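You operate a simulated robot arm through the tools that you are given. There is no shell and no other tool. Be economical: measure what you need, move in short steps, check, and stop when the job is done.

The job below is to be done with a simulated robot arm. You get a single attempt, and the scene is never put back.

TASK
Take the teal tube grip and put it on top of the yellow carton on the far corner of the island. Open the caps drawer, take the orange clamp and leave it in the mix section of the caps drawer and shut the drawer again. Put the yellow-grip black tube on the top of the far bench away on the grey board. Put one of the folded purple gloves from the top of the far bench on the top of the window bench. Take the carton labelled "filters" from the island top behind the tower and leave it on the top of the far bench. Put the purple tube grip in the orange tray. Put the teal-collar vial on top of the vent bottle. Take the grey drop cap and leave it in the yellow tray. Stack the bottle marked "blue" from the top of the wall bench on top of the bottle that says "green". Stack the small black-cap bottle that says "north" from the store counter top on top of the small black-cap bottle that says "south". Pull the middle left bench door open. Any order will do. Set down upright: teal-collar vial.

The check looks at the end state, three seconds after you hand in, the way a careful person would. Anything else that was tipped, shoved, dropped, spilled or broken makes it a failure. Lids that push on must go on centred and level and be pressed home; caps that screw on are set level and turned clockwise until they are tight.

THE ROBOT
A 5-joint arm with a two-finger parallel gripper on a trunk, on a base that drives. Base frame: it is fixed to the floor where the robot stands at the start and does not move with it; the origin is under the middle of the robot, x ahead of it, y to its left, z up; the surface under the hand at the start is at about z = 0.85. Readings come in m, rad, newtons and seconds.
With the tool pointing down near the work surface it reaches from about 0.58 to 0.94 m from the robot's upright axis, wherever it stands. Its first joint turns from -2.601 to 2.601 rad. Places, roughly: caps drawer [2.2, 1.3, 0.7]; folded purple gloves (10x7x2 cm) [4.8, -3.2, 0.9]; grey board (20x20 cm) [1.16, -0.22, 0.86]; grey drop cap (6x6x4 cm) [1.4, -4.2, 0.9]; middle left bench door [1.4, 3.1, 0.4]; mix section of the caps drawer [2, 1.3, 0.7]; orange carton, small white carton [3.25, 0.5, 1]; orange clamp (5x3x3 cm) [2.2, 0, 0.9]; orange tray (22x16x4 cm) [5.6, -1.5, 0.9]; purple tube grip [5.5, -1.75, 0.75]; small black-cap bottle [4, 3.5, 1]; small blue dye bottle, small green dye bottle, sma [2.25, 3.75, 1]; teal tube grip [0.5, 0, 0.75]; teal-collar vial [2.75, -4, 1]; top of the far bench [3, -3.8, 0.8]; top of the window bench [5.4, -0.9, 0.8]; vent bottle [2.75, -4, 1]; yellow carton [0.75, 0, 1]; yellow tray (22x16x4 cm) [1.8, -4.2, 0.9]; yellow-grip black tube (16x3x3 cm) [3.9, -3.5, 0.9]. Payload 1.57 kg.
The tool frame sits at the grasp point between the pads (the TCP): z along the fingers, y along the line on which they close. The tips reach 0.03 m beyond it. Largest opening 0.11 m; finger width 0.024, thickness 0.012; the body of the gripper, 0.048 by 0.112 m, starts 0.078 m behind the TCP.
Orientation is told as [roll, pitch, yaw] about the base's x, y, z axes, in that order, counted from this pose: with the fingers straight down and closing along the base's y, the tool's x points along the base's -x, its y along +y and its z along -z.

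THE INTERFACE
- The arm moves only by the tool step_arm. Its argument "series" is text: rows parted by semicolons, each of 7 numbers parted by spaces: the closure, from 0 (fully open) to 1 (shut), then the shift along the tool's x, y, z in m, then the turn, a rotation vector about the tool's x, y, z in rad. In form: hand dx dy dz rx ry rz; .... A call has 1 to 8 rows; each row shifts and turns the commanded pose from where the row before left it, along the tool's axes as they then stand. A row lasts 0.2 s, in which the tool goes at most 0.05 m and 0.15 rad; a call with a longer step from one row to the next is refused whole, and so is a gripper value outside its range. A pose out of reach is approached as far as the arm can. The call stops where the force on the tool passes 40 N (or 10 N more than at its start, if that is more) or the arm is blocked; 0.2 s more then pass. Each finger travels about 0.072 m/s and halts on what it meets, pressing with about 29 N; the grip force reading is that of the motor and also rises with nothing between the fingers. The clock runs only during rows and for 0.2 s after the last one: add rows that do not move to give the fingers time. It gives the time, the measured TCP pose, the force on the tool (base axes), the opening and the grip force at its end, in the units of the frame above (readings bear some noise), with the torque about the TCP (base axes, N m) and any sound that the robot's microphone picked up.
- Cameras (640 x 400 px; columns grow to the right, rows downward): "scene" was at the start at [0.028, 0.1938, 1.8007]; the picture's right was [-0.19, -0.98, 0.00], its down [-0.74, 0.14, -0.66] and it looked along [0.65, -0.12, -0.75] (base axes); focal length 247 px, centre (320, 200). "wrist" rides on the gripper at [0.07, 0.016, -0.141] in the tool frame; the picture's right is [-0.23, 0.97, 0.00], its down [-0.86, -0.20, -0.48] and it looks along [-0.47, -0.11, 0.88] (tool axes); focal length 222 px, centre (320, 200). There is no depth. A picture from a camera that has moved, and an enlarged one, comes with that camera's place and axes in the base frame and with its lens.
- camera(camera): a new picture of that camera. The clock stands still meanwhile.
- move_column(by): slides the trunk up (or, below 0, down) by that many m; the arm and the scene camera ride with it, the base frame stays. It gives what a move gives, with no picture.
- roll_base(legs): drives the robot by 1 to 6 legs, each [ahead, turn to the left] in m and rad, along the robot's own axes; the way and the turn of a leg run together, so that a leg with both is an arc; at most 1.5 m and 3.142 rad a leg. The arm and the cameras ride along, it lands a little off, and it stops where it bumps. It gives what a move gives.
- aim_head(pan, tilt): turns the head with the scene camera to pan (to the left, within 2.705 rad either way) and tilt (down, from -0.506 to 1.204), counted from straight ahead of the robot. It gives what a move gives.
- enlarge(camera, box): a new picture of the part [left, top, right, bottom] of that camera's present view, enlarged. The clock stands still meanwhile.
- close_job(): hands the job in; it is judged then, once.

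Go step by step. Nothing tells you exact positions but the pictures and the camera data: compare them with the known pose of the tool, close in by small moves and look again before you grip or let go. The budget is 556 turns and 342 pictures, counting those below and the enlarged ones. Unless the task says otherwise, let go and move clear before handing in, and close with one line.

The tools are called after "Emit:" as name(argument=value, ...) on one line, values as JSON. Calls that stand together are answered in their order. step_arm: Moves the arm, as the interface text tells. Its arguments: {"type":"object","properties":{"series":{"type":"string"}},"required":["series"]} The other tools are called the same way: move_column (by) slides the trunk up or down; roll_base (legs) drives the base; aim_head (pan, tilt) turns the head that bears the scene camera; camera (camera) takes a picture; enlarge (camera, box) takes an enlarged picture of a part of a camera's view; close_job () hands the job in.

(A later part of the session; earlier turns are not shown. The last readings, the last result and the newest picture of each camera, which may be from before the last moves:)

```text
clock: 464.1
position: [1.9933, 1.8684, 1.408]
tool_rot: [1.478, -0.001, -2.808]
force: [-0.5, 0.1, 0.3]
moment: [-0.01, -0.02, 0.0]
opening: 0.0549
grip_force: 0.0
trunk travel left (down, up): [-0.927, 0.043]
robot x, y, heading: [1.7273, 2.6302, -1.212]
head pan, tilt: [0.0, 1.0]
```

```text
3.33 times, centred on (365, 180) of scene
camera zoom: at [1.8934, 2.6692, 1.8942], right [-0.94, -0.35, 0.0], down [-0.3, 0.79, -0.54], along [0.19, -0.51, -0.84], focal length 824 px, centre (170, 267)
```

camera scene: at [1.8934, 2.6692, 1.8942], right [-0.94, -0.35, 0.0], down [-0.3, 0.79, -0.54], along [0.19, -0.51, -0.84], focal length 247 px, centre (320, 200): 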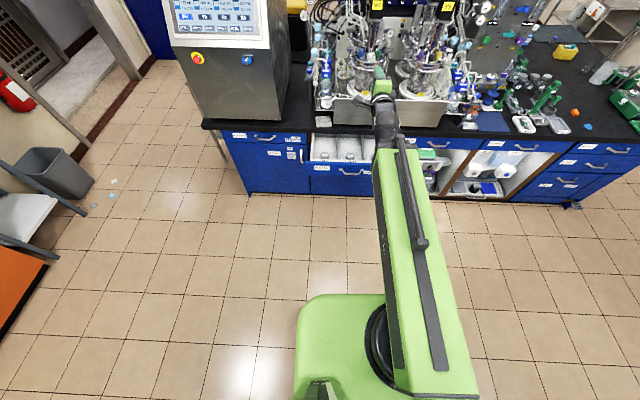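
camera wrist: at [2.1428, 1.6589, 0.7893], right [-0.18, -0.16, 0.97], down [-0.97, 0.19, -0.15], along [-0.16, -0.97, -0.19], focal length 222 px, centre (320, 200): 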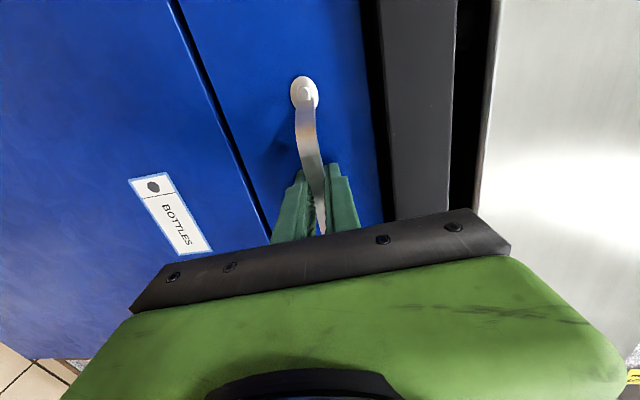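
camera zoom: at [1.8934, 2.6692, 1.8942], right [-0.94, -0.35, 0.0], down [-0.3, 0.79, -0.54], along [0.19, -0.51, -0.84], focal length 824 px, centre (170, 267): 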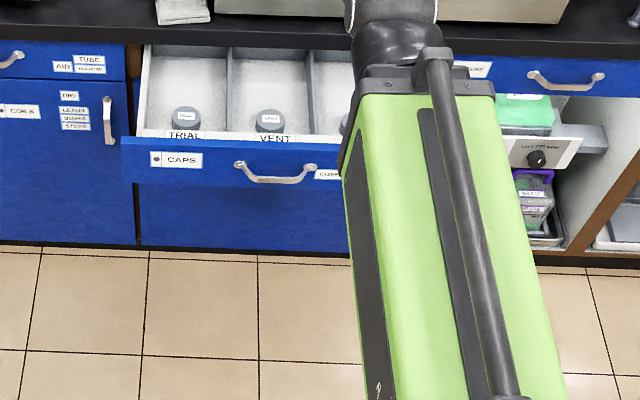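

Sections are TRIAL, VENT and (hidden by my arm) the third, to the right. Put the tool back to pointing down, then fetch the clamp.

Emit:
step_arm(series="0.4 0 0 0 0 0 -0.143; 0.4 0 0 0 0 0 -0.143; 0.4 0 0 0 0 0 -0.143; 0.4 0 0 0 0 0 -0.143; 0.4 0 0 0 0 0 -0.143; 0.4 0 0 0 0 0 -0.143; 0.4 0 0 0 0 0 -0.143; 0.4 0 0 0 0 0 -0.143")

Emit:
step_arm(series="0.4 0 0 0 0 0 -0.143; 0.4 0 0 0 0 0 -0.143; 0.4 0 0 0 0 0 -0.141; 0.4 0 0 0 0 0.148 0; 0.4 0 0 0 0 0.148 0; 0.4 0 0 0 0 0.148 0; 0.4 0 0 0 0 0.148 0; 0.4 0 0 0 0 0.148 0")

Emit:
step_arm(series="0.4 0 0 0 0 0.148 0; 0.4 0 0 0 0 0.148 0; 0.4 0 0 0 0 0.148 0; 0.4 0 0 0 0 0.148 0; 0.4 0 0 0 0 0.148 0; 0.4 0 0 0 0 0 0")

Emit:
roll_base(legs=[[0, -1.61], [1.2, 0], [0, 1.56]])

```text
clock: 465.9
position: [1.994, 1.867, 1.409]
tool_rot: [1.349, -1.137, -2.605]
force: [-1.1, -0.1, -0.2]
moment: [0.0, -0.03, -0.02]
opening: 0.0659
grip_force: 0.0
trunk travel left (down, up): [-0.927, 0.043]
robot x, y, heading: [1.7301, 2.6322, -1.213]
head pan, tilt: [0.0, 1.0]
```

```text
clock: 467.7
position: [1.9944, 1.8678, 1.2549]
tool_rot: [-0.001, -0.738, -1.236]
force: [0.0, -0.5, -0.4]
moment: [0.01, -0.03, -0.01]
opening: 0.0661
grip_force: 0.0
out of reach, approached as far as the arm can: row 4, 5, 6, 7, 8
trunk travel left (down, up): [-0.927, 0.043]
robot x, y, heading: [1.7254, 2.6339, -1.214]
head pan, tilt: [0.0, 1.0]
```

```text
clock: 469.1
position: [1.9927, 1.8689, 1.1945]
tool_rot: [0.0, 0.003, -1.236]
force: [0.2, 0.0, -0.7]
moment: [-0.02, 0.01, 0.02]
opening: 0.0661
grip_force: 0.1
out of reach, approached as far as the arm can: row 1, 2, 3, 4
trunk travel left (down, up): [-0.927, 0.043]
robot x, y, heading: [1.731, 2.6348, -1.209]
head pan, tilt: [0.0, 1.0]
```

```text
clock: 482.8
position: [0.7943, 1.4869, 1.1923]
tool_rot: [0.001, 0.0, -1.326]
force: [-1.9, -0.5, 1.4]
moment: [-0.01, -0.08, 0.04]
opening: 0.0661
grip_force: 0.1
trunk travel left (down, up): [-0.927, 0.043]
robot x, y, heading: [0.619, 2.2801, -1.303]
head pan, tilt: [0.0, 1.0]
```

Emit:
step_arm(series="0.4 0 -0.048 0 0 0 0; 0.4 0 -0.048 0 0 0 0; 0.4 0 -0.048 0 0 0 0; 0.4 0 0 0 0 0 0")

Emit:
move_column(by=0.035)

Emit:
roll_base(legs=[[0.68, 0]])

Emit:
camera(camera="wrist")

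```text
clock: 483.8
position: [0.6594, 1.4522, 1.1941]
tool_rot: [-0.002, 0.003, -1.325]
force: [0.2, 0.5, 0.3]
moment: [-0.02, 0.01, 0.02]
opening: 0.0662
grip_force: 0.0
trunk travel left (down, up): [-0.927, 0.043]
robot x, y, heading: [0.6217, 2.2787, -1.309]
head pan, tilt: [0.0, 1.0]
```

```text
clock: 484.6
position: [0.6586, 1.451, 1.229]
tool_rot: [-0.001, 0.002, -1.324]
force: [1.1, 0.7, -0.3]
moment: [-0.02, 0.01, -0.03]
opening: 0.0662
grip_force: 0.1
trunk travel left (down, up): [-0.962, 0.008]
robot x, y, heading: [0.6211, 2.2813, -1.307]
head pan, tilt: [0.0, 1.0]
```

```text
clock: 488.3
position: [0.8338, 0.7944, 1.2285]
tool_rot: [-0.002, 0.002, -1.327]
force: [-0.4, -1.0, 0.6]
moment: [0.03, -0.02, -0.02]
opening: 0.066
grip_force: 0.1
trunk travel left (down, up): [-0.962, 0.008]
robot x, y, heading: [0.8024, 1.6214, -1.311]
head pan, tilt: [0.0, 1.0]
```

```text
216 pictures are left
camera wrist: at [0.834, 0.8671, 1.3706], right [1.0, 0.01, 0.0], down [0.01, -0.88, 0.48], along [0.01, -0.48, -0.88], focal length 222 px, centre (320, 200)
```

wrist: 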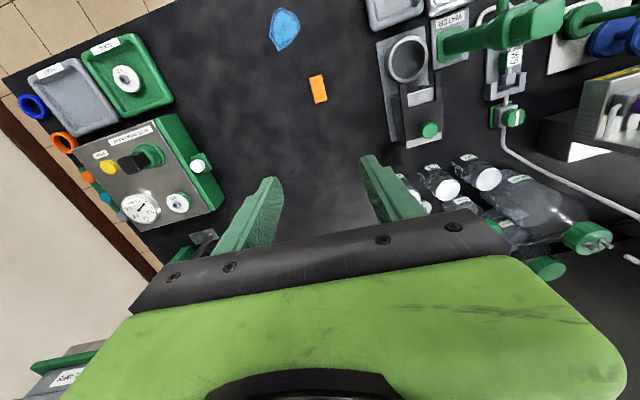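

Emit:
step_arm(series="0.4 0.028 0.005 0 0 0 0; 0.4 0.028 0.005 0 0 0 -0.02; 0.4 0 0 0 0 0 0")

Emit:
move_column(by=-0.26)

Emit:
camera(camera="wrist")

```text
clock: 489.1
position: [0.8306, 0.8504, 1.2281]
tool_rot: [-0.002, 0.002, -1.307]
force: [0.3, 0.2, -0.7]
moment: [0.02, -0.03, 0.01]
opening: 0.0661
grip_force: 0.0
trunk travel left (down, up): [-0.962, 0.008]
robot x, y, heading: [0.8042, 1.6198, -1.309]
head pan, tilt: [0.0, 1.0]
```

```text
clock: 491.8
position: [0.8301, 0.8515, 0.9687]
tool_rot: [-0.001, 0.002, -1.31]
force: [-0.1, -0.3, -0.4]
moment: [-0.02, -0.01, 0.0]
opening: 0.0657
grip_force: 0.0
trunk travel left (down, up): [-0.702, 0.268]
robot x, y, heading: [0.7989, 1.624, -1.309]
head pan, tilt: [0.0, 1.0]
```

```text
215 pictures are left
camera wrist: at [0.8287, 0.9233, 1.1111], right [1.0, 0.03, 0.0], down [0.03, -0.88, 0.48], along [0.01, -0.48, -0.88], focal length 222 px, centre (320, 200)
```

wrist: 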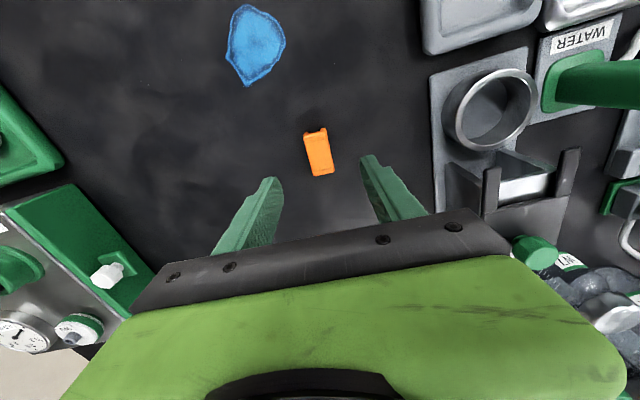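

Emit:
move_column(by=-0.082)

Emit:
step_arm(series="0.6 0 0 0 0 0 0; 0.85 0 0 0 0 0 0; 0.85 0 0 0 0 0 0; 0.85 0 0 0 0 0 0")

Emit:
move_column(by=0.34)

Emit:
roll_base(legs=[[-0.6, 0], [0, 1.6], [1.15, 0], [0, -1.57]])

Emit:
aim_head(pan=-0.1, tilt=0.9)

Emit:
camera(camera="scene")

```text
clock: 493.0
position: [0.8301, 0.8509, 0.8869]
tool_rot: [-0.002, 0.002, -1.309]
force: [0.0, 0.2, 0.3]
moment: [-0.03, 0.03, 0.0]
opening: 0.066
grip_force: 0.1
trunk travel left (down, up): [-0.62, 0.35]
robot x, y, heading: [0.7998, 1.6211, -1.314]
head pan, tilt: [0.0, 1.0]
```

```text
clock: 494.0
position: [0.8291, 0.852, 0.8862]
tool_rot: [-0.003, 0.002, -1.309]
force: [0.5, 0.0, -0.2]
moment: [-0.01, -0.01, 0.03]
opening: 0.025
grip_force: 29.0
trunk travel left (down, up): [-0.62, 0.35]
robot x, y, heading: [0.8012, 1.6237, -1.311]
head pan, tilt: [0.0, 1.0]
```

```text
clock: 497.3
position: [0.8298, 0.8504, 1.2264]
tool_rot: [-0.003, 0.003, -1.308]
force: [-0.2, 0.5, 0.6]
moment: [0.01, 0.0, 0.03]
opening: 0.0247
grip_force: 28.4
trunk travel left (down, up): [-0.96, 0.01]
robot x, y, heading: [0.8002, 1.6252, -1.307]
head pan, tilt: [0.0, 1.0]
```

```text
clock: 513.7
position: [1.8037, 1.7246, 1.2261]
tool_rot: [0.0, 0.003, -1.276]
force: [-0.4, -1.0, -0.5]
moment: [0.09, 0.03, 0.0]
opening: 0.0248
grip_force: 29.0
trunk travel left (down, up): [-0.96, 0.01]
robot x, y, heading: [1.7223, 2.4892, -1.263]
head pan, tilt: [0.0, 1.0]
```

```text
clock: 514.4
position: [1.8036, 1.7286, 1.2275]
tool_rot: [0.0, 0.002, -1.274]
force: [0.0, -0.3, -0.2]
moment: [0.02, -0.01, 0.0]
opening: 0.0248
grip_force: 29.7
trunk travel left (down, up): [-0.96, 0.01]
robot x, y, heading: [1.7192, 2.4847, -1.265]
head pan, tilt: [-0.099, 0.901]
```

```text
214 pictures are left
camera scene: at [1.8847, 2.5107, 1.9344], right [-0.98, -0.21, 0.0], down [-0.16, 0.77, -0.62], along [0.13, -0.61, -0.78], focal length 247 px, centre (320, 200)
```

scene: 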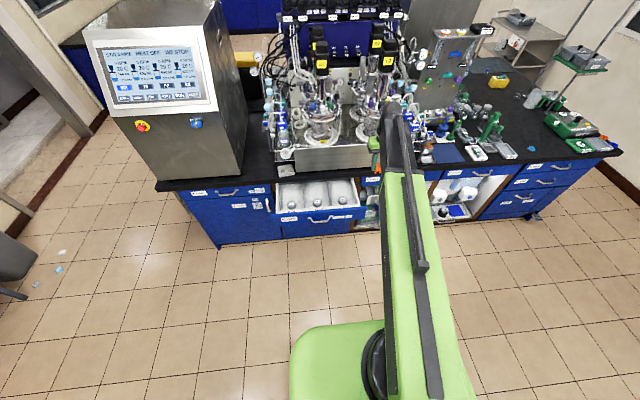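

Emit:
enlarge(camera="scene", box=[266, 170, 386, 240])

```text
5.33 times, centred on (326, 205) of scene
camera zoom: at [1.8847, 2.5107, 1.9344], right [-0.98, -0.21, 0.0], down [-0.16, 0.77, -0.62], along [0.13, -0.61, -0.78], focal length 1318 px, centre (288, 173)
```

zoom: 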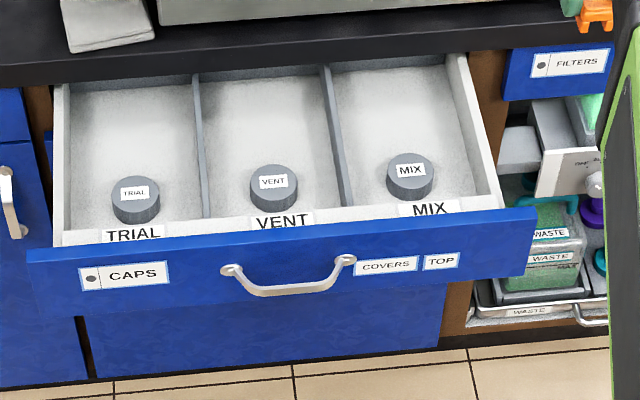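

MIX is the right-hand section, its cap near the front; I'll put the clamp behind that cap, about [1.962,1.479]. Move in.

Emit:
roll_base(legs=[[0.2, 0]])

Emit:
camera(camera="wrist")

```text
clock: 516.0
position: [1.8651, 1.5317, 1.2261]
tool_rot: [-0.003, 0.003, -1.274]
force: [0.1, -1.5, 0.0]
moment: [0.05, 0.04, 0.01]
opening: 0.0247
grip_force: 28.8
trunk travel left (down, up): [-0.96, 0.01]
robot x, y, heading: [1.7839, 2.2931, -1.26]
head pan, tilt: [-0.099, 0.901]
```

```text
212 pictures are left
camera wrist: at [1.8634, 1.6033, 1.3681], right [1.0, 0.07, 0.0], down [0.06, -0.88, 0.48], along [0.03, -0.48, -0.88], focal length 222 px, centre (320, 200)
```

wrist: 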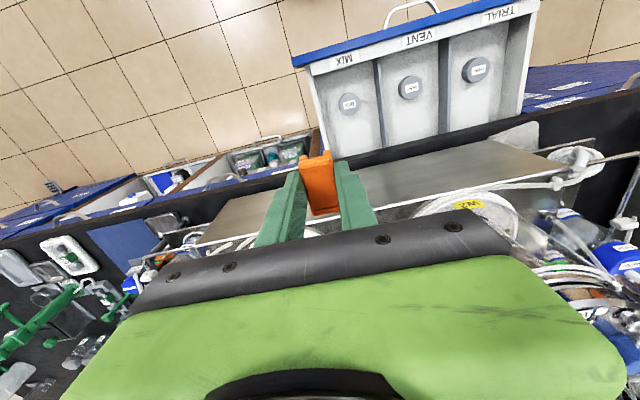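

Emit:
step_arm(series="0.85 -0.0237 0.0255 0 0 0 0; 0.85 -0.0237 0.0255 0 0 0 0; 0.85 -0.0237 0.0255 0 0 0 0; 0.85 0 0 0 0 0 0")

Emit:
move_column(by=-0.3)

Emit:
camera(camera="wrist")

Emit:
camera(camera="scene")

```text
clock: 517.0
position: [1.9606, 1.4891, 1.2272]
tool_rot: [-0.001, 0.002, -1.274]
force: [1.1, -0.4, -0.4]
moment: [-0.03, -0.02, -0.02]
opening: 0.0246
grip_force: 28.8
trunk travel left (down, up): [-0.96, 0.01]
robot x, y, heading: [1.7853, 2.2995, -1.267]
head pan, tilt: [-0.099, 0.901]
```

```text
clock: 520.0
position: [1.9603, 1.4885, 0.9273]
tool_rot: [-0.004, 0.003, -1.275]
force: [0.4, 0.6, 0.1]
moment: [0.01, 0.0, 0.01]
opening: 0.0248
grip_force: 29.0
trunk travel left (down, up): [-0.66, 0.31]
robot x, y, heading: [1.7796, 2.2931, -1.262]
head pan, tilt: [-0.099, 0.901]
```

```text
211 pictures are left
camera wrist: at [1.9565, 1.5613, 1.0691], right [1.0, 0.07, 0.0], down [0.06, -0.88, 0.48], along [0.03, -0.48, -0.88], focal length 222 px, centre (320, 200)
```

wrist: 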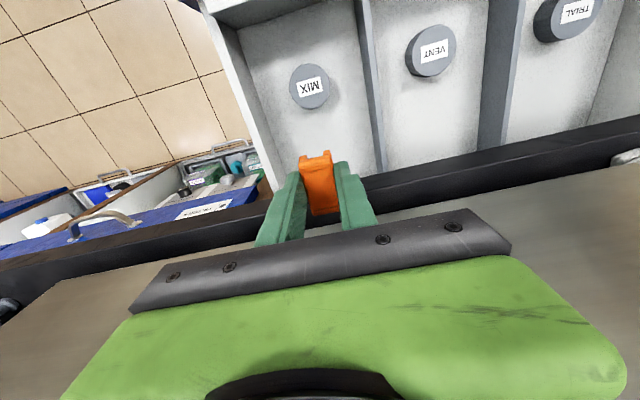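

```text
210 pictures are left
camera scene: at [1.9462, 2.3153, 1.6345], right [-0.98, -0.21, 0.0], down [-0.16, 0.77, -0.62], along [0.13, -0.61, -0.78], focal length 247 px, centre (320, 200)
```

scene: 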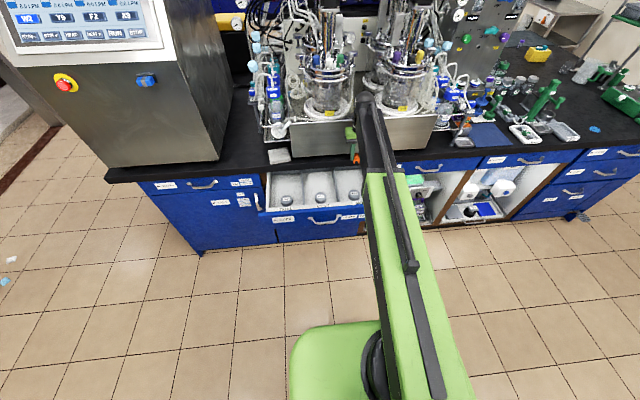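

Aligned: 4 cm from the counter edge, cap clear by >1 cm. Lower into the drawer in stages.

Emit:
move_column(by=-0.12)

Emit:
camera(camera="wrist")

Emit:
enlarge(camera="scene", box=[260, 80, 400, 180])

```text
clock: 521.5
position: [1.9603, 1.4882, 0.8058]
tool_rot: [-0.001, 0.002, -1.277]
force: [0.2, 0.3, 0.9]
moment: [-0.01, 0.0, -0.02]
opening: 0.0247
grip_force: 28.5
trunk travel left (down, up): [-0.54, 0.43]
robot x, y, heading: [1.7834, 2.2937, -1.261]
head pan, tilt: [-0.099, 0.901]
```

```text
209 pictures are left
camera wrist: at [1.9565, 1.5613, 0.9491], right [1.0, 0.07, 0.0], down [0.06, -0.88, 0.48], along [0.03, -0.48, -0.88], focal length 222 px, centre (320, 200)
```

wrist: 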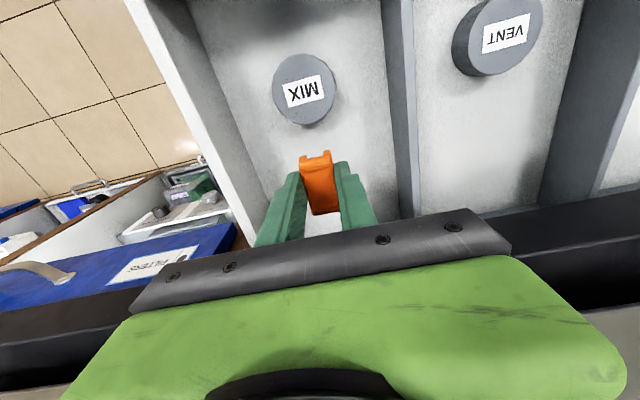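

```text
4.00 times, centred on (330, 130) of scene
camera zoom: at [1.9462, 2.3153, 1.5145], right [-0.98, -0.21, 0.0], down [-0.16, 0.77, -0.62], along [0.13, -0.61, -0.78], focal length 989 px, centre (280, 480)
```

zoom: 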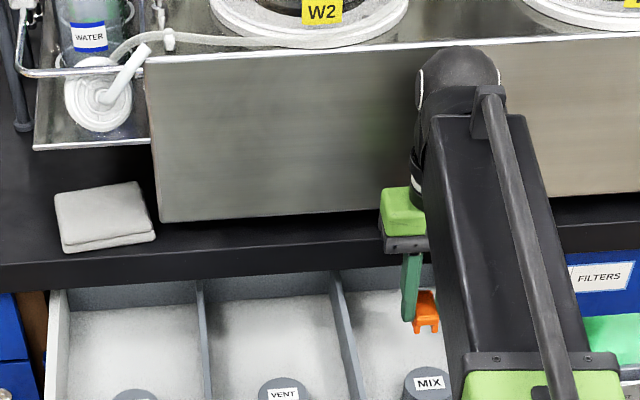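

Emit:
move_column(by=-0.03)

Emit:
move_column(by=-0.025)

Emit:
camera(camera="wrist")

```text
clock: 522.2
position: [1.9594, 1.4897, 0.7763]
tool_rot: [-0.002, 0.0, -1.276]
force: [-0.4, -0.2, 1.3]
moment: [0.0, 0.01, 0.02]
opening: 0.025
grip_force: 29.3
trunk travel left (down, up): [-0.51, 0.46]
robot x, y, heading: [1.7818, 2.295, -1.265]
head pan, tilt: [-0.099, 0.901]
```

```text
clock: 522.9
position: [1.9603, 1.4891, 0.7521]
tool_rot: [-0.002, 0.001, -1.276]
force: [-0.4, -0.1, 0.3]
moment: [-0.01, 0.0, -0.02]
opening: 0.0248
grip_force: 28.8
trunk travel left (down, up): [-0.485, 0.485]
robot x, y, heading: [1.7804, 2.2967, -1.261]
head pan, tilt: [-0.099, 0.901]
```

```text
207 pictures are left
camera wrist: at [1.9565, 1.5612, 0.8939], right [1.0, 0.07, 0.0], down [0.06, -0.88, 0.48], along [0.03, -0.48, -0.88], focal length 222 px, centre (320, 200)
```

wrist: 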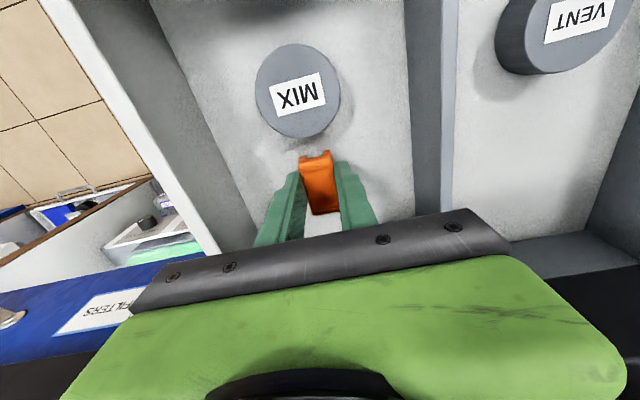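

Emit:
move_column(by=-0.018)

Emit:
move_column(by=-0.005)

Emit:
move_column(by=-0.005)

```text
clock: 523.4
position: [1.9587, 1.4908, 0.7438]
tool_rot: [-0.002, -0.002, -1.276]
force: [2.1, 0.9, 45.2]
moment: [0.49, 0.08, 0.06]
opening: 0.0257
grip_force: 22.9
trunk travel left (down, up): [-0.473, 0.497]
robot x, y, heading: [1.7799, 2.2974, -1.262]
head pan, tilt: [-0.099, 0.901]
stopped: the force on the tool passed its limit at 211 N (the readings are from after the stop); the commanded pose is now the measured one
```

```text
clock: 523.7
position: [1.9597, 1.4916, 0.7439]
tool_rot: [-0.002, -0.001, -1.276]
force: [1.9, 1.6, 47.6]
moment: [0.52, -0.1, 0.0]
opening: 0.0252
grip_force: 28.8
trunk travel left (down, up): [-0.473, 0.497]
robot x, y, heading: [1.7806, 2.2963, -1.263]
head pan, tilt: [-0.099, 0.901]
stopped: the force on the tool passed its limit at 63 N (the readings are from after the stop); the commanded pose is now the measured one
```

```text
clock: 524.0
position: [1.9594, 1.492, 0.7432]
tool_rot: [0.0, -0.003, -1.275]
force: [0.4, 1.8, 52.0]
moment: [0.54, -0.2, 0.11]
opening: 0.0249
grip_force: 29.0
trunk travel left (down, up): [-0.473, 0.497]
robot x, y, heading: [1.7814, 2.2994, -1.261]
head pan, tilt: [-0.099, 0.901]
stopped: the force on the tool passed its limit at 65 N (the readings are from after the stop); the commanded pose is now the measured one
```

Bottom reached sooner than thought (0.744). Ease off and look before release.

Emit:
move_column(by=0.006)

Emit:
camera(camera="wrist")

```text
clock: 524.5
position: [1.9605, 1.4884, 0.7454]
tool_rot: [0.0, -0.001, -1.277]
force: [0.1, 0.2, -0.2]
moment: [0.03, 0.01, 0.0]
opening: 0.0249
grip_force: 28.8
trunk travel left (down, up): [-0.479, 0.491]
robot x, y, heading: [1.7851, 2.2946, -1.263]
head pan, tilt: [-0.099, 0.901]
```

```text
206 pictures are left
camera wrist: at [1.9565, 1.5606, 0.8879], right [1.0, 0.07, 0.0], down [0.06, -0.88, 0.48], along [0.03, -0.48, -0.88], focal length 222 px, centre (320, 200)
```

wrist: 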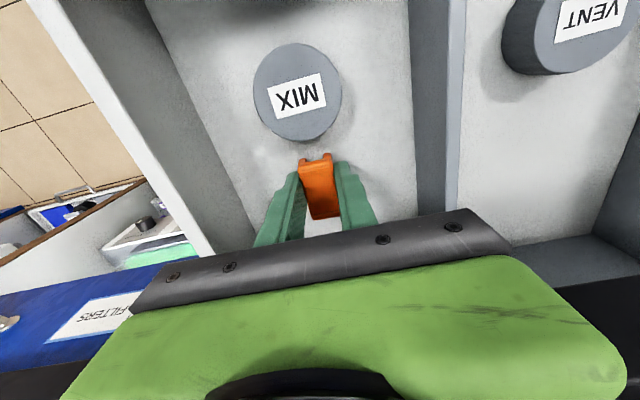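

Emit:
step_arm(series="0.75 0 0 0 0 0 0; 0.65 0 0 0 0 0 0; 0.55 0 0 0 0 0 0; 0.5 0 0 0 0 0 0")

Emit:
move_column(by=0.15)

Emit:
camera(camera="wrist")

```text
clock: 525.5
position: [1.9605, 1.4875, 0.7461]
tool_rot: [0.0, 0.002, -1.277]
force: [-0.1, 0.2, -0.5]
moment: [0.01, 0.03, 0.01]
opening: 0.0552
grip_force: 0.1
trunk travel left (down, up): [-0.479, 0.491]
robot x, y, heading: [1.7817, 2.2969, -1.262]
head pan, tilt: [-0.099, 0.901]
```

```text
clock: 527.3
position: [1.9596, 1.4891, 0.8948]
tool_rot: [-0.001, 0.003, -1.276]
force: [0.3, 0.9, 0.0]
moment: [-0.02, -0.01, -0.02]
opening: 0.055
grip_force: 0.0
trunk travel left (down, up): [-0.629, 0.341]
robot x, y, heading: [1.7835, 2.2956, -1.264]
head pan, tilt: [-0.099, 0.901]
```

```text
205 pictures are left
camera wrist: at [1.9566, 1.5607, 1.0385], right [1.0, 0.07, 0.0], down [0.06, -0.88, 0.48], along [0.03, -0.48, -0.88], focal length 222 px, centre (320, 200)
```

wrist: 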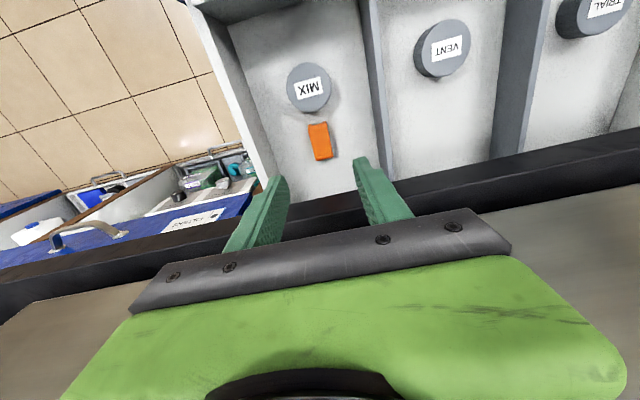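

Clamp is in MIX. To shut the drawer I'll push its front with closed fingers, tool horizontal. Rise, back off, centre and tilt.

Emit:
move_column(by=0.33)

Emit:
roll_base(legs=[[-0.33, 0]])

Emit:
step_arm(series="1 0 0.049 0 0 0 0; 1 0 0.049 0 0 0 0; 1 0 0.049 0 0 0 0; 1 0 0 0 0 -0.14 0; 1 0 0 0 0 -0.14 0; 1 0 0 0 0 -0.14 0; 1 0 0 0 0 -0.14 0; 1 0 0 0 0 -0.14 0")

Emit:
step_arm(series="1 0 0 0 0 -0.14 0; 1 0 0 0 0 -0.14 0; 1 0 0 0 0 -0.14 0; 1 0 0 0 0 -0.14 0; 1 0 0 0 0 -0.14 0; 1 0 0 0 0 -0.08 0; 1 0 0 0 0 0 0")

```text
clock: 530.5
position: [1.9601, 1.488, 1.2249]
tool_rot: [0.001, 0.001, -1.275]
force: [0.3, 0.3, 0.7]
moment: [0.01, -0.02, 0.02]
opening: 0.055
grip_force: 0.0
trunk travel left (down, up): [-0.959, 0.011]
robot x, y, heading: [1.782, 2.2961, -1.267]
head pan, tilt: [-0.099, 0.901]
```

```text
clock: 532.7
position: [1.8637, 1.8029, 1.2273]
tool_rot: [0.001, 0.0, -1.27]
force: [-0.7, -0.3, 0.8]
moment: [0.0, -0.01, 0.03]
opening: 0.0552
grip_force: 0.0
trunk travel left (down, up): [-0.959, 0.011]
robot x, y, heading: [1.6821, 2.6049, -1.258]
head pan, tilt: [-0.099, 0.901]
```

```text
clock: 534.5
position: [2.0039, 1.8453, 1.2835]
tool_rot: [0.0, -0.7, -1.27]
force: [-0.4, -0.4, 0.2]
moment: [0.0, -0.05, 0.0]
opening: 0.0003
grip_force: 21.6
out of reach, approached as far as the arm can: row 5, 6, 7, 8
trunk travel left (down, up): [-0.959, 0.011]
robot x, y, heading: [1.684, 2.6076, -1.255]
head pan, tilt: [-0.099, 0.901]
```

```text
clock: 536.1
position: [2.0047, 1.8448, 1.4411]
tool_rot: [-0.006, -1.478, -1.264]
force: [0.0, -0.2, 0.0]
moment: [0.0, 0.03, 0.03]
opening: 0.0002
grip_force: 20.9
out of reach, approached as far as the arm can: row 1, 2, 3, 4, 5, 6
trunk travel left (down, up): [-0.959, 0.011]
robot x, y, heading: [1.6809, 2.6088, -1.253]
head pan, tilt: [-0.099, 0.901]
```

Emit:
move_column(by=-0.4)

Emit:
move_column(by=-0.323)

Emit:
camera(camera="scene")

Emit:
enlarge(camera="scene", box=[230, 40, 430, 160])

Emit:
camera(camera="wrist")

```text
clock: 539.9
position: [2.0038, 1.8447, 1.0422]
tool_rot: [-0.01, -1.476, -1.264]
force: [0.6, 0.8, -0.6]
moment: [0.01, -0.03, 0.01]
opening: 0.0
grip_force: 21.2
trunk travel left (down, up): [-0.559, 0.411]
robot x, y, heading: [1.6815, 2.605, -1.259]
head pan, tilt: [-0.099, 0.901]
```

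```text
clock: 543.1
position: [2.004, 1.8444, 0.7189]
tool_rot: [-0.007, -1.476, -1.261]
force: [0.2, -0.1, 0.3]
moment: [0.01, 0.02, 0.02]
opening: 0.0
grip_force: 21.4
trunk travel left (down, up): [-0.236, 0.734]
robot x, y, heading: [1.6818, 2.6139, -1.26]
head pan, tilt: [-0.099, 0.901]
```

```text
204 pictures are left
camera scene: at [1.8471, 2.6283, 1.211], right [-0.98, -0.21, 0.0], down [-0.17, 0.77, -0.62], along [0.13, -0.61, -0.78], focal length 247 px, centre (320, 200)
```

scene: 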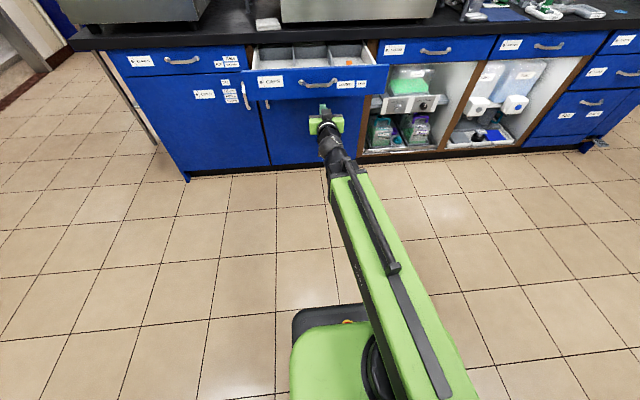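

```text
3.20 times, centred on (330, 100) of scene
camera zoom: at [1.8471, 2.6283, 1.211], right [-0.98, -0.21, 0.0], down [-0.17, 0.77, -0.62], along [0.13, -0.61, -0.78], focal length 791 px, centre (288, 520)
```

zoom: 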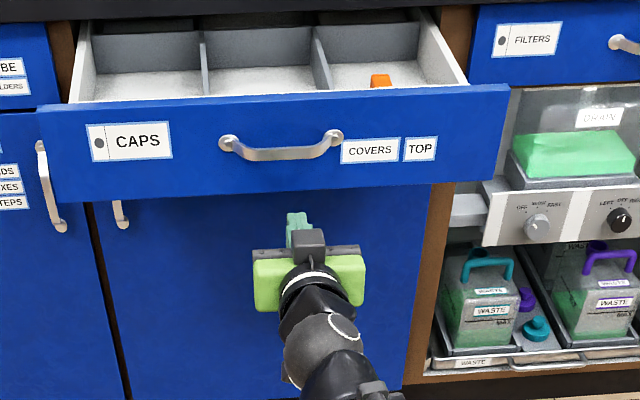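

```text
202 pictures are left
camera wrist: at [1.9774, 1.9912, 0.6636], right [0.94, 0.27, 0.23], down [-0.31, 0.32, 0.9], along [0.17, -0.91, 0.38], focal length 222 px, centre (320, 200)
```

wrist: 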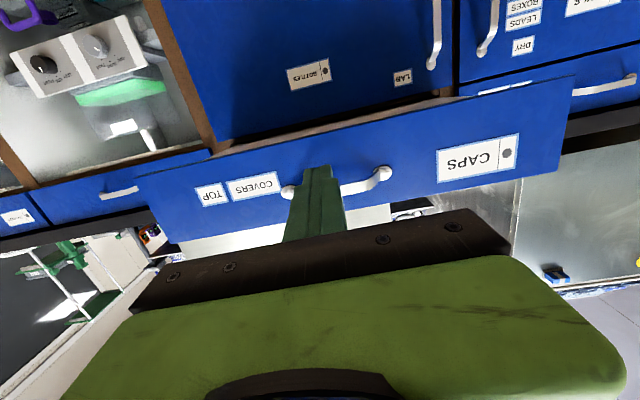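

Face spans z≈.712–.80; aim just below the handle bar at z≈.733 and push by driving forward.

Emit:
move_column(by=0.015)

Emit:
roll_base(legs=[[0.2, 0]])

Emit:
enlarge(camera="scene", box=[230, 0, 430, 120])

```text
clock: 543.8
position: [2.0039, 1.8455, 0.7346]
tool_rot: [-0.008, -1.475, -1.261]
force: [-0.8, 0.3, -0.2]
moment: [0.02, 0.02, 0.0]
opening: 0.0003
grip_force: 21.5
trunk travel left (down, up): [-0.251, 0.719]
robot x, y, heading: [1.6852, 2.6062, -1.259]
head pan, tilt: [-0.099, 0.901]
```

```text
clock: 545.4
position: [2.0641, 1.6553, 0.734]
tool_rot: [-0.007, -1.477, -1.266]
force: [0.5, -1.2, 0.1]
moment: [-0.01, -0.02, 0.01]
opening: 0.0002
grip_force: 21.9
trunk travel left (down, up): [-0.251, 0.719]
robot x, y, heading: [1.7425, 2.4213, -1.261]
head pan, tilt: [-0.099, 0.901]
```

```text
3.20 times, centred on (330, 60) of scene
camera zoom: at [1.9081, 2.4387, 1.226], right [-0.98, -0.21, 0.0], down [-0.16, 0.77, -0.62], along [0.13, -0.61, -0.78], focal length 791 px, centre (288, 648)
```

zoom: 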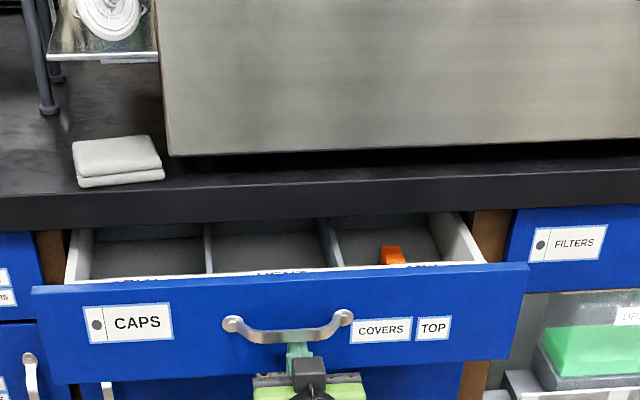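

Emit:
roll_base(legs=[[0.15, 0]])

Emit:
camera(camera="scene")

Emit:
enlarge(camera="scene", box=[230, 0, 430, 120])

```text
clock: 546.7
position: [2.1111, 1.5108, 0.7333]
tool_rot: [-0.011, -1.478, -1.263]
force: [0.3, -0.1, 0.2]
moment: [0.02, 0.01, 0.03]
opening: 0.0
grip_force: 21.2
trunk travel left (down, up): [-0.251, 0.719]
robot x, y, heading: [1.7894, 2.2764, -1.259]
head pan, tilt: [-0.099, 0.901]
```

```text
200 pictures are left
camera scene: at [1.9542, 2.2955, 1.226], right [-0.98, -0.21, 0.0], down [-0.16, 0.77, -0.62], along [0.13, -0.61, -0.78], focal length 247 px, centre (320, 200)
```

scene: 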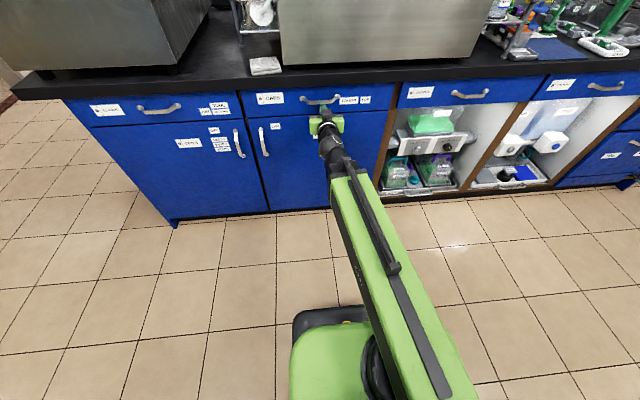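

```text
3.20 times, centred on (330, 60) of scene
camera zoom: at [1.9542, 2.2955, 1.226], right [-0.98, -0.21, 0.0], down [-0.16, 0.77, -0.62], along [0.13, -0.61, -0.78], focal length 791 px, centre (288, 648)
```

zoom: 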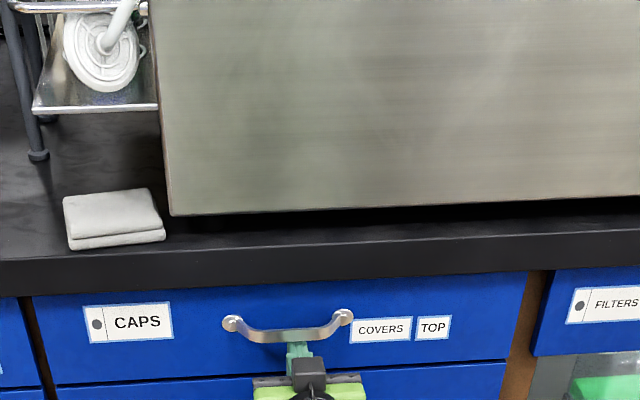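

Nearly closed; push the last bit with the arm until it stops.

Emit:
step_arm(series="1 0 0 0.01 0 0 0; 1 0 0 0.01 0 0 0; 1 0 0 0.008 0 0 0; 1 0 0 0.006 0 0 0; 1 0 0 0 0 0 0")

Emit:
enlarge(camera="scene", box=[60, 60, 460, 210])

```text
clock: 547.2
position: [2.1145, 1.5002, 0.7331]
tool_rot: [-0.007, -1.473, -1.267]
force: [-3.6, 8.0, 2.5]
moment: [-0.17, -0.05, 0.02]
opening: 0.0
grip_force: 21.2
trunk travel left (down, up): [-0.251, 0.719]
robot x, y, heading: [1.7919, 2.2742, -1.263]
head pan, tilt: [-0.099, 0.901]
stopped in row 2: the force on the tool passed its limit at 65 N (the readings are from after the stop); the commanded pose is now the measured one
```

```text
1.60 times, centred on (260, 135) of scene
camera zoom: at [1.9539, 2.2964, 1.2261], right [-0.98, -0.21, 0.0], down [-0.16, 0.77, -0.62], along [0.13, -0.61, -0.78], focal length 395 px, centre (416, 304)
```

zoom: 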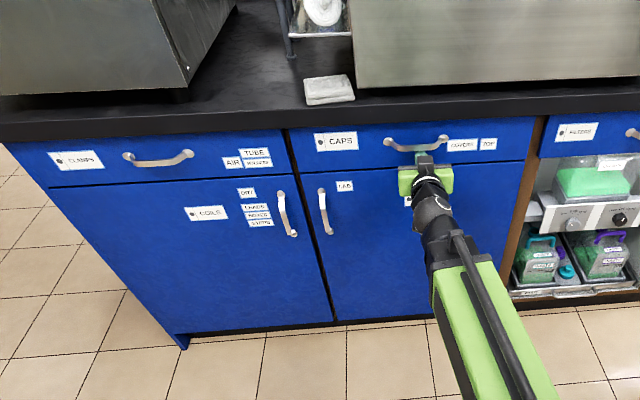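

Drawer is flush shut. Back away, raise, and turn to the wall bench.

Emit:
roll_base(legs=[[-0.12, 0]])

Emit:
move_column(by=0.4)

Emit:
aim_head(pan=2.6, tilt=0.7)

Emit:
camera(camera="scene")

Emit:
aim_head(pan=-2.6, tilt=0.7)

Emit:
camera(camera="scene")

```text
clock: 548.5
position: [2.0789, 1.6159, 0.7322]
tool_rot: [-0.005, -1.47, -1.266]
force: [-1.1, -0.7, 1.0]
moment: [0.04, 0.02, -0.02]
opening: 0.0002
grip_force: 21.5
trunk travel left (down, up): [-0.251, 0.719]
robot x, y, heading: [1.7559, 2.3952, -1.257]
head pan, tilt: [-0.099, 0.901]
```

```text
clock: 552.3
position: [2.0787, 1.6161, 1.1324]
tool_rot: [-0.004, -1.471, -1.267]
force: [0.3, 0.0, 0.1]
moment: [0.0, -0.02, 0.02]
opening: 0.0
grip_force: 21.1
trunk travel left (down, up): [-0.651, 0.319]
robot x, y, heading: [1.7544, 2.3927, -1.255]
head pan, tilt: [-0.099, 0.901]
```

```text
clock: 554.7
position: [2.0798, 1.6182, 1.133]
tool_rot: [-0.006, -1.471, -1.268]
force: [0.8, 0.3, 0.1]
moment: [0.01, 0.02, 0.01]
opening: 0.0001
grip_force: 21.2
trunk travel left (down, up): [-0.651, 0.319]
robot x, y, heading: [1.7557, 2.3921, -1.257]
head pan, tilt: [2.601, 0.7]
```

```text
197 pictures are left
camera scene: at [1.9202, 2.5682, 1.6421], right [0.97, -0.23, 0.0], down [-0.15, -0.63, -0.76], along [0.17, 0.74, -0.64], focal length 247 px, centre (320, 200)
```

scene: 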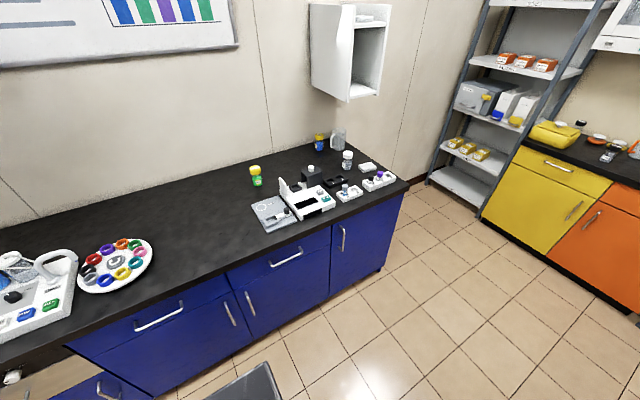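

```text
clock: 558.8
position: [2.0785, 1.6172, 1.133]
tool_rot: [-0.007, -1.472, -1.267]
force: [-0.1, 0.0, -1.2]
moment: [0.04, -0.01, -0.01]
opening: 0.0
grip_force: 21.0
trunk travel left (down, up): [-0.651, 0.319]
robot x, y, heading: [1.7522, 2.3931, -1.26]
head pan, tilt: [-2.601, 0.7]
```

```text
196 pictures are left
camera scene: at [1.8369, 2.5414, 1.6421], right [0.66, 0.75, 0.0], down [0.49, -0.42, -0.76], along [-0.58, 0.5, -0.64], focal length 247 px, centre (320, 200)
```

scene: 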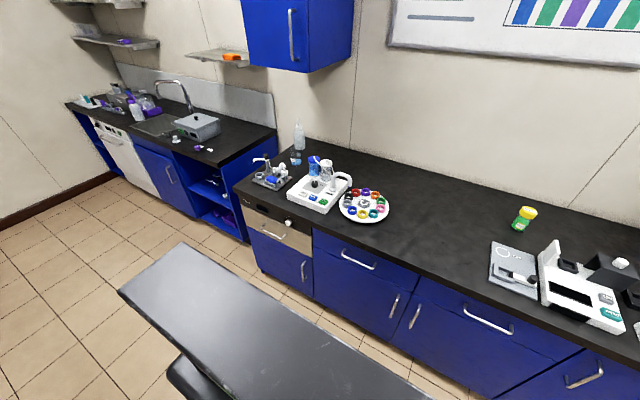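

Door A (handle at ~[1.63,3.19]) matches the given [1.4,3.1]. Raise a bit and turn to face the wall bench.

Emit:
move_column(by=0.25)

Emit:
roll_base(legs=[[0, 3.13]])

Emit:
aim_head(pan=0.0, tilt=0.95)

Emit:
camera(camera="scene")

```text
clock: 561.4
position: [2.0789, 1.6174, 1.3821]
tool_rot: [-0.005, -1.472, -1.267]
force: [-0.4, 0.5, 0.2]
moment: [0.0, -0.01, -0.01]
opening: 0.0001
grip_force: 21.2
trunk travel left (down, up): [-0.901, 0.069]
robot x, y, heading: [1.7504, 2.3934, -1.258]
head pan, tilt: [-2.601, 0.7]
```

```text
clock: 564.8
position: [2.5836, 2.2889, 1.3844]
tool_rot: [0.025, -1.474, -0.243]
force: [-1.5, -0.8, 0.3]
moment: [-0.01, 0.0, 0.13]
opening: 0.0
grip_force: 21.1
trunk travel left (down, up): [-0.901, 0.069]
robot x, y, heading: [1.7575, 2.4189, -0.225]
head pan, tilt: [-2.601, 0.7]
stopped in leg 1: the robot was blocked; the commanded pose is now the measured one
```

```text
clock: 567.1
position: [2.5864, 2.2948, 1.3836]
tool_rot: [-0.009, -1.474, -0.209]
force: [-0.5, 0.6, 0.1]
moment: [-0.02, -0.01, 0.02]
opening: 0.0003
grip_force: 21.3
trunk travel left (down, up): [-0.901, 0.069]
robot x, y, heading: [1.7641, 2.4182, -0.225]
head pan, tilt: [0.0, 0.949]
```

```text
195 pictures are left
camera scene: at [1.8233, 2.5761, 1.8724], right [-0.22, -0.97, 0.0], down [-0.79, 0.18, -0.58], along [0.57, -0.13, -0.81], focal length 247 px, centre (320, 200)
```

scene: 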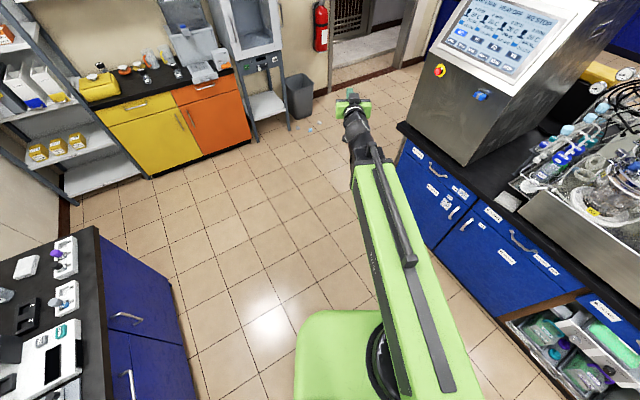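

Blocked partway through the turn. Look around the base to find what it touched.

Emit:
aim_head(pan=2.4, tilt=0.95)

Emit:
camera(camera="scene")

Emit:
aim_head(pan=-2.4, tilt=0.95)

Emit:
camera(camera="scene")

Emit:
aim_head(pan=-1.3, tilt=0.95)

Emit:
camera(camera="scene")

```text
clock: 569.3
position: [2.5869, 2.2938, 1.3831]
tool_rot: [-0.008, -1.473, -0.208]
force: [0.6, -0.4, -0.1]
moment: [0.02, 0.02, -0.03]
opening: 0.0
grip_force: 21.8
trunk travel left (down, up): [-0.901, 0.069]
robot x, y, heading: [1.7608, 2.4139, -0.227]
head pan, tilt: [2.4, 0.949]
```

```text
194 pictures are left
camera scene: at [1.7111, 2.6522, 1.8723], right [0.82, 0.57, 0.0], down [0.46, -0.67, -0.58], along [-0.33, 0.48, -0.81], focal length 247 px, centre (320, 200)
```

scene: 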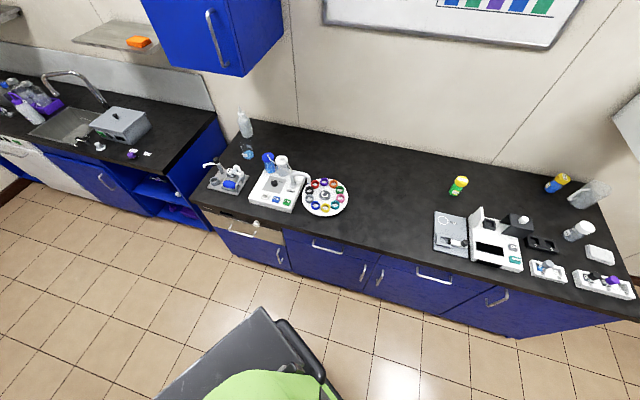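

```text
clock: 573.1
position: [2.5878, 2.2943, 1.3828]
tool_rot: [-0.008, -1.474, -0.208]
force: [0.4, 0.1, -0.3]
moment: [0.02, -0.04, -0.01]
opening: 0.0
grip_force: 21.3
trunk travel left (down, up): [-0.901, 0.069]
robot x, y, heading: [1.7593, 2.4179, -0.226]
head pan, tilt: [-2.4, 0.949]
```

```text
193 pictures are left
camera scene: at [1.6892, 2.5564, 1.8723], right [-0.49, 0.87, 0.0], down [0.71, 0.4, -0.58], along [-0.51, -0.29, -0.81], focal length 247 px, centre (320, 200)
```

scene: 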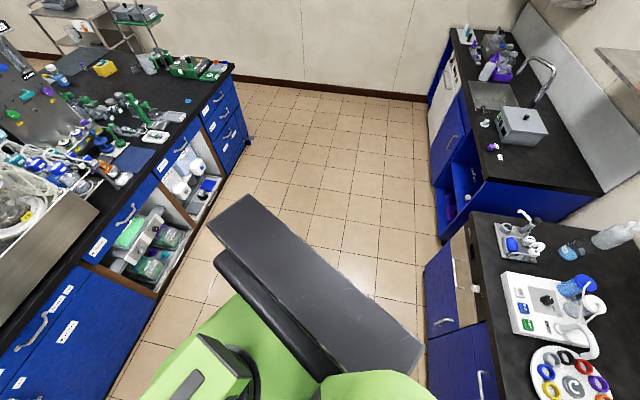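

```text
clock: 574.5
position: [2.5875, 2.294, 1.3825]
tool_rot: [-0.008, -1.474, -0.207]
force: [-0.5, -0.8, -0.3]
moment: [-0.02, 0.0, 0.0]
opening: 0.0001
grip_force: 21.8
trunk travel left (down, up): [-0.901, 0.069]
robot x, y, heading: [1.7601, 2.4164, -0.229]
head pan, tilt: [-1.3, 0.949]
```

```text
192 pictures are left
camera scene: at [1.7557, 2.5197, 1.8724], right [-1.0, -0.05, 0.0], down [-0.04, 0.81, -0.58], along [0.03, -0.58, -0.81], focal length 247 px, centre (320, 200)
```

scene: 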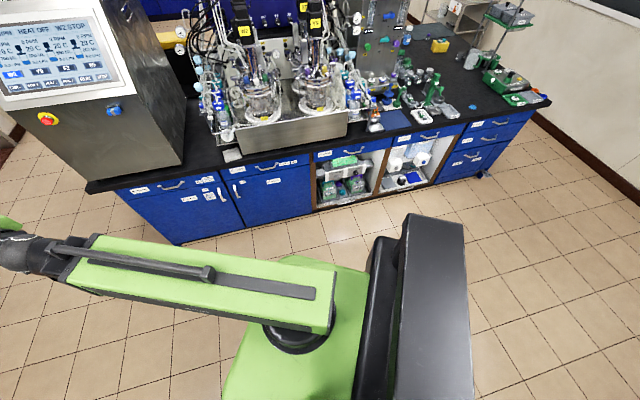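

Nothing visible near; try continuing the turn in a small step.

Emit:
roll_base(legs=[[0, 0.3]])

```text
clock: 575.9
position: [2.5834, 2.551, 1.3826]
tool_rot: [-0.006, -1.474, 0.097]
force: [-0.1, -0.3, 0.2]
moment: [0.01, -0.01, 0.11]
opening: 0.0001
grip_force: 21.3
trunk travel left (down, up): [-0.901, 0.069]
robot x, y, heading: [1.7586, 2.4247, 0.074]
head pan, tilt: [-1.3, 0.949]
```

Emit:
roll_base(legs=[[0, 0.9]])

Emit:
roll_base(legs=[[0, 0.9]])

Emit:
aim_head(pan=0.0, tilt=0.95)

Emit:
camera(camera="scene")

```text
clock: 578.0
position: [2.3059, 3.0539, 1.3847]
tool_rot: [-0.005, -1.474, 0.803]
force: [-0.4, -0.2, -0.4]
moment: [-0.05, 0.01, 0.03]
opening: 0.0001
grip_force: 21.3
trunk travel left (down, up): [-0.901, 0.069]
robot x, y, heading: [1.7449, 2.4404, 0.713]
head pan, tilt: [-1.3, 0.949]
stopped in leg 1: the robot was blocked; the commanded pose is now the measured one
```

```text
clock: 580.0
position: [1.851, 3.2614, 1.3855]
tool_rot: [-0.012, -1.475, 1.421]
force: [-0.5, 0.3, 0.7]
moment: [0.0, -0.01, -0.04]
opening: 0.0
grip_force: 21.1
trunk travel left (down, up): [-0.901, 0.069]
robot x, y, heading: [1.7399, 2.4379, 1.284]
head pan, tilt: [-1.3, 0.949]
stopped in leg 1: the robot was blocked; the commanded pose is now the measured one
```

```text
clock: 581.5
position: [1.8543, 3.2631, 1.3828]
tool_rot: [-0.003, -1.474, 1.412]
force: [0.0, -0.2, -0.8]
moment: [-0.02, 0.0, 0.01]
opening: 0.0001
grip_force: 21.7
trunk travel left (down, up): [-0.901, 0.069]
robot x, y, heading: [1.7349, 2.4378, 1.284]
head pan, tilt: [0.0, 0.949]
```

```text
191 pictures are left
camera scene: at [1.5812, 2.5118, 1.8724], right [0.96, -0.28, 0.0], down [-0.23, -0.78, -0.58], along [0.17, 0.56, -0.81], focal length 247 px, centre (320, 200)
```

scene: 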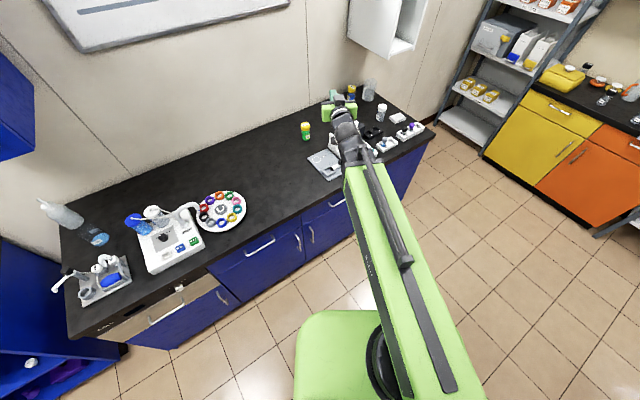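

Emit:
enlarge(camera="scene", box=[190, 180, 350, 300])

```text
3.33 times, centred on (270, 240) of scene
camera zoom: at [1.5812, 2.5118, 1.8724], right [0.96, -0.28, 0.0], down [-0.23, -0.78, -0.58], along [0.17, 0.56, -0.81], focal length 824 px, centre (487, 67)
```

zoom: 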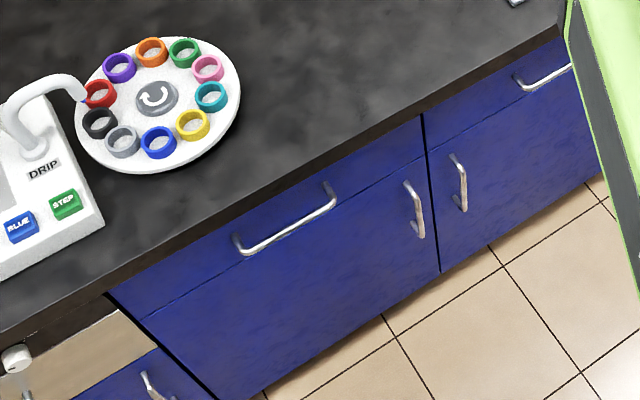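

Door A's vertical bow handle is near [1.661,3.146], z .41–.63, hinge at the left. Take stance ~[1.75,2.22], heading 1.62.

Emit:
roll_base(legs=[[-0.2, 0], [0, 0.336]])

Emit:
step_arm(series="0.5 0 0 0 0 0 0; 0.5 0 0 0 0 0 0; 0.5 0 0 0 0 0 0")

```text
clock: 584.6
position: [1.5161, 3.0622, 1.3821]
tool_rot: [0.001, -1.472, 1.748]
force: [-0.1, -1.0, -0.4]
moment: [0.0, 0.02, -0.02]
opening: 0.0
grip_force: 21.6
trunk travel left (down, up): [-0.901, 0.069]
robot x, y, heading: [1.669, 2.2475, 1.607]
head pan, tilt: [0.0, 0.949]
stopped in leg 2: the robot was blocked; the commanded pose is now the measured one
```

```text
clock: 585.4
position: [1.5138, 3.0605, 1.3826]
tool_rot: [0.0, -1.473, 1.747]
force: [-0.6, -0.8, -0.5]
moment: [0.01, 0.01, -0.04]
opening: 0.055
grip_force: 0.1
trunk travel left (down, up): [-0.901, 0.069]
robot x, y, heading: [1.6664, 2.2443, 1.607]
head pan, tilt: [0.0, 0.949]
```

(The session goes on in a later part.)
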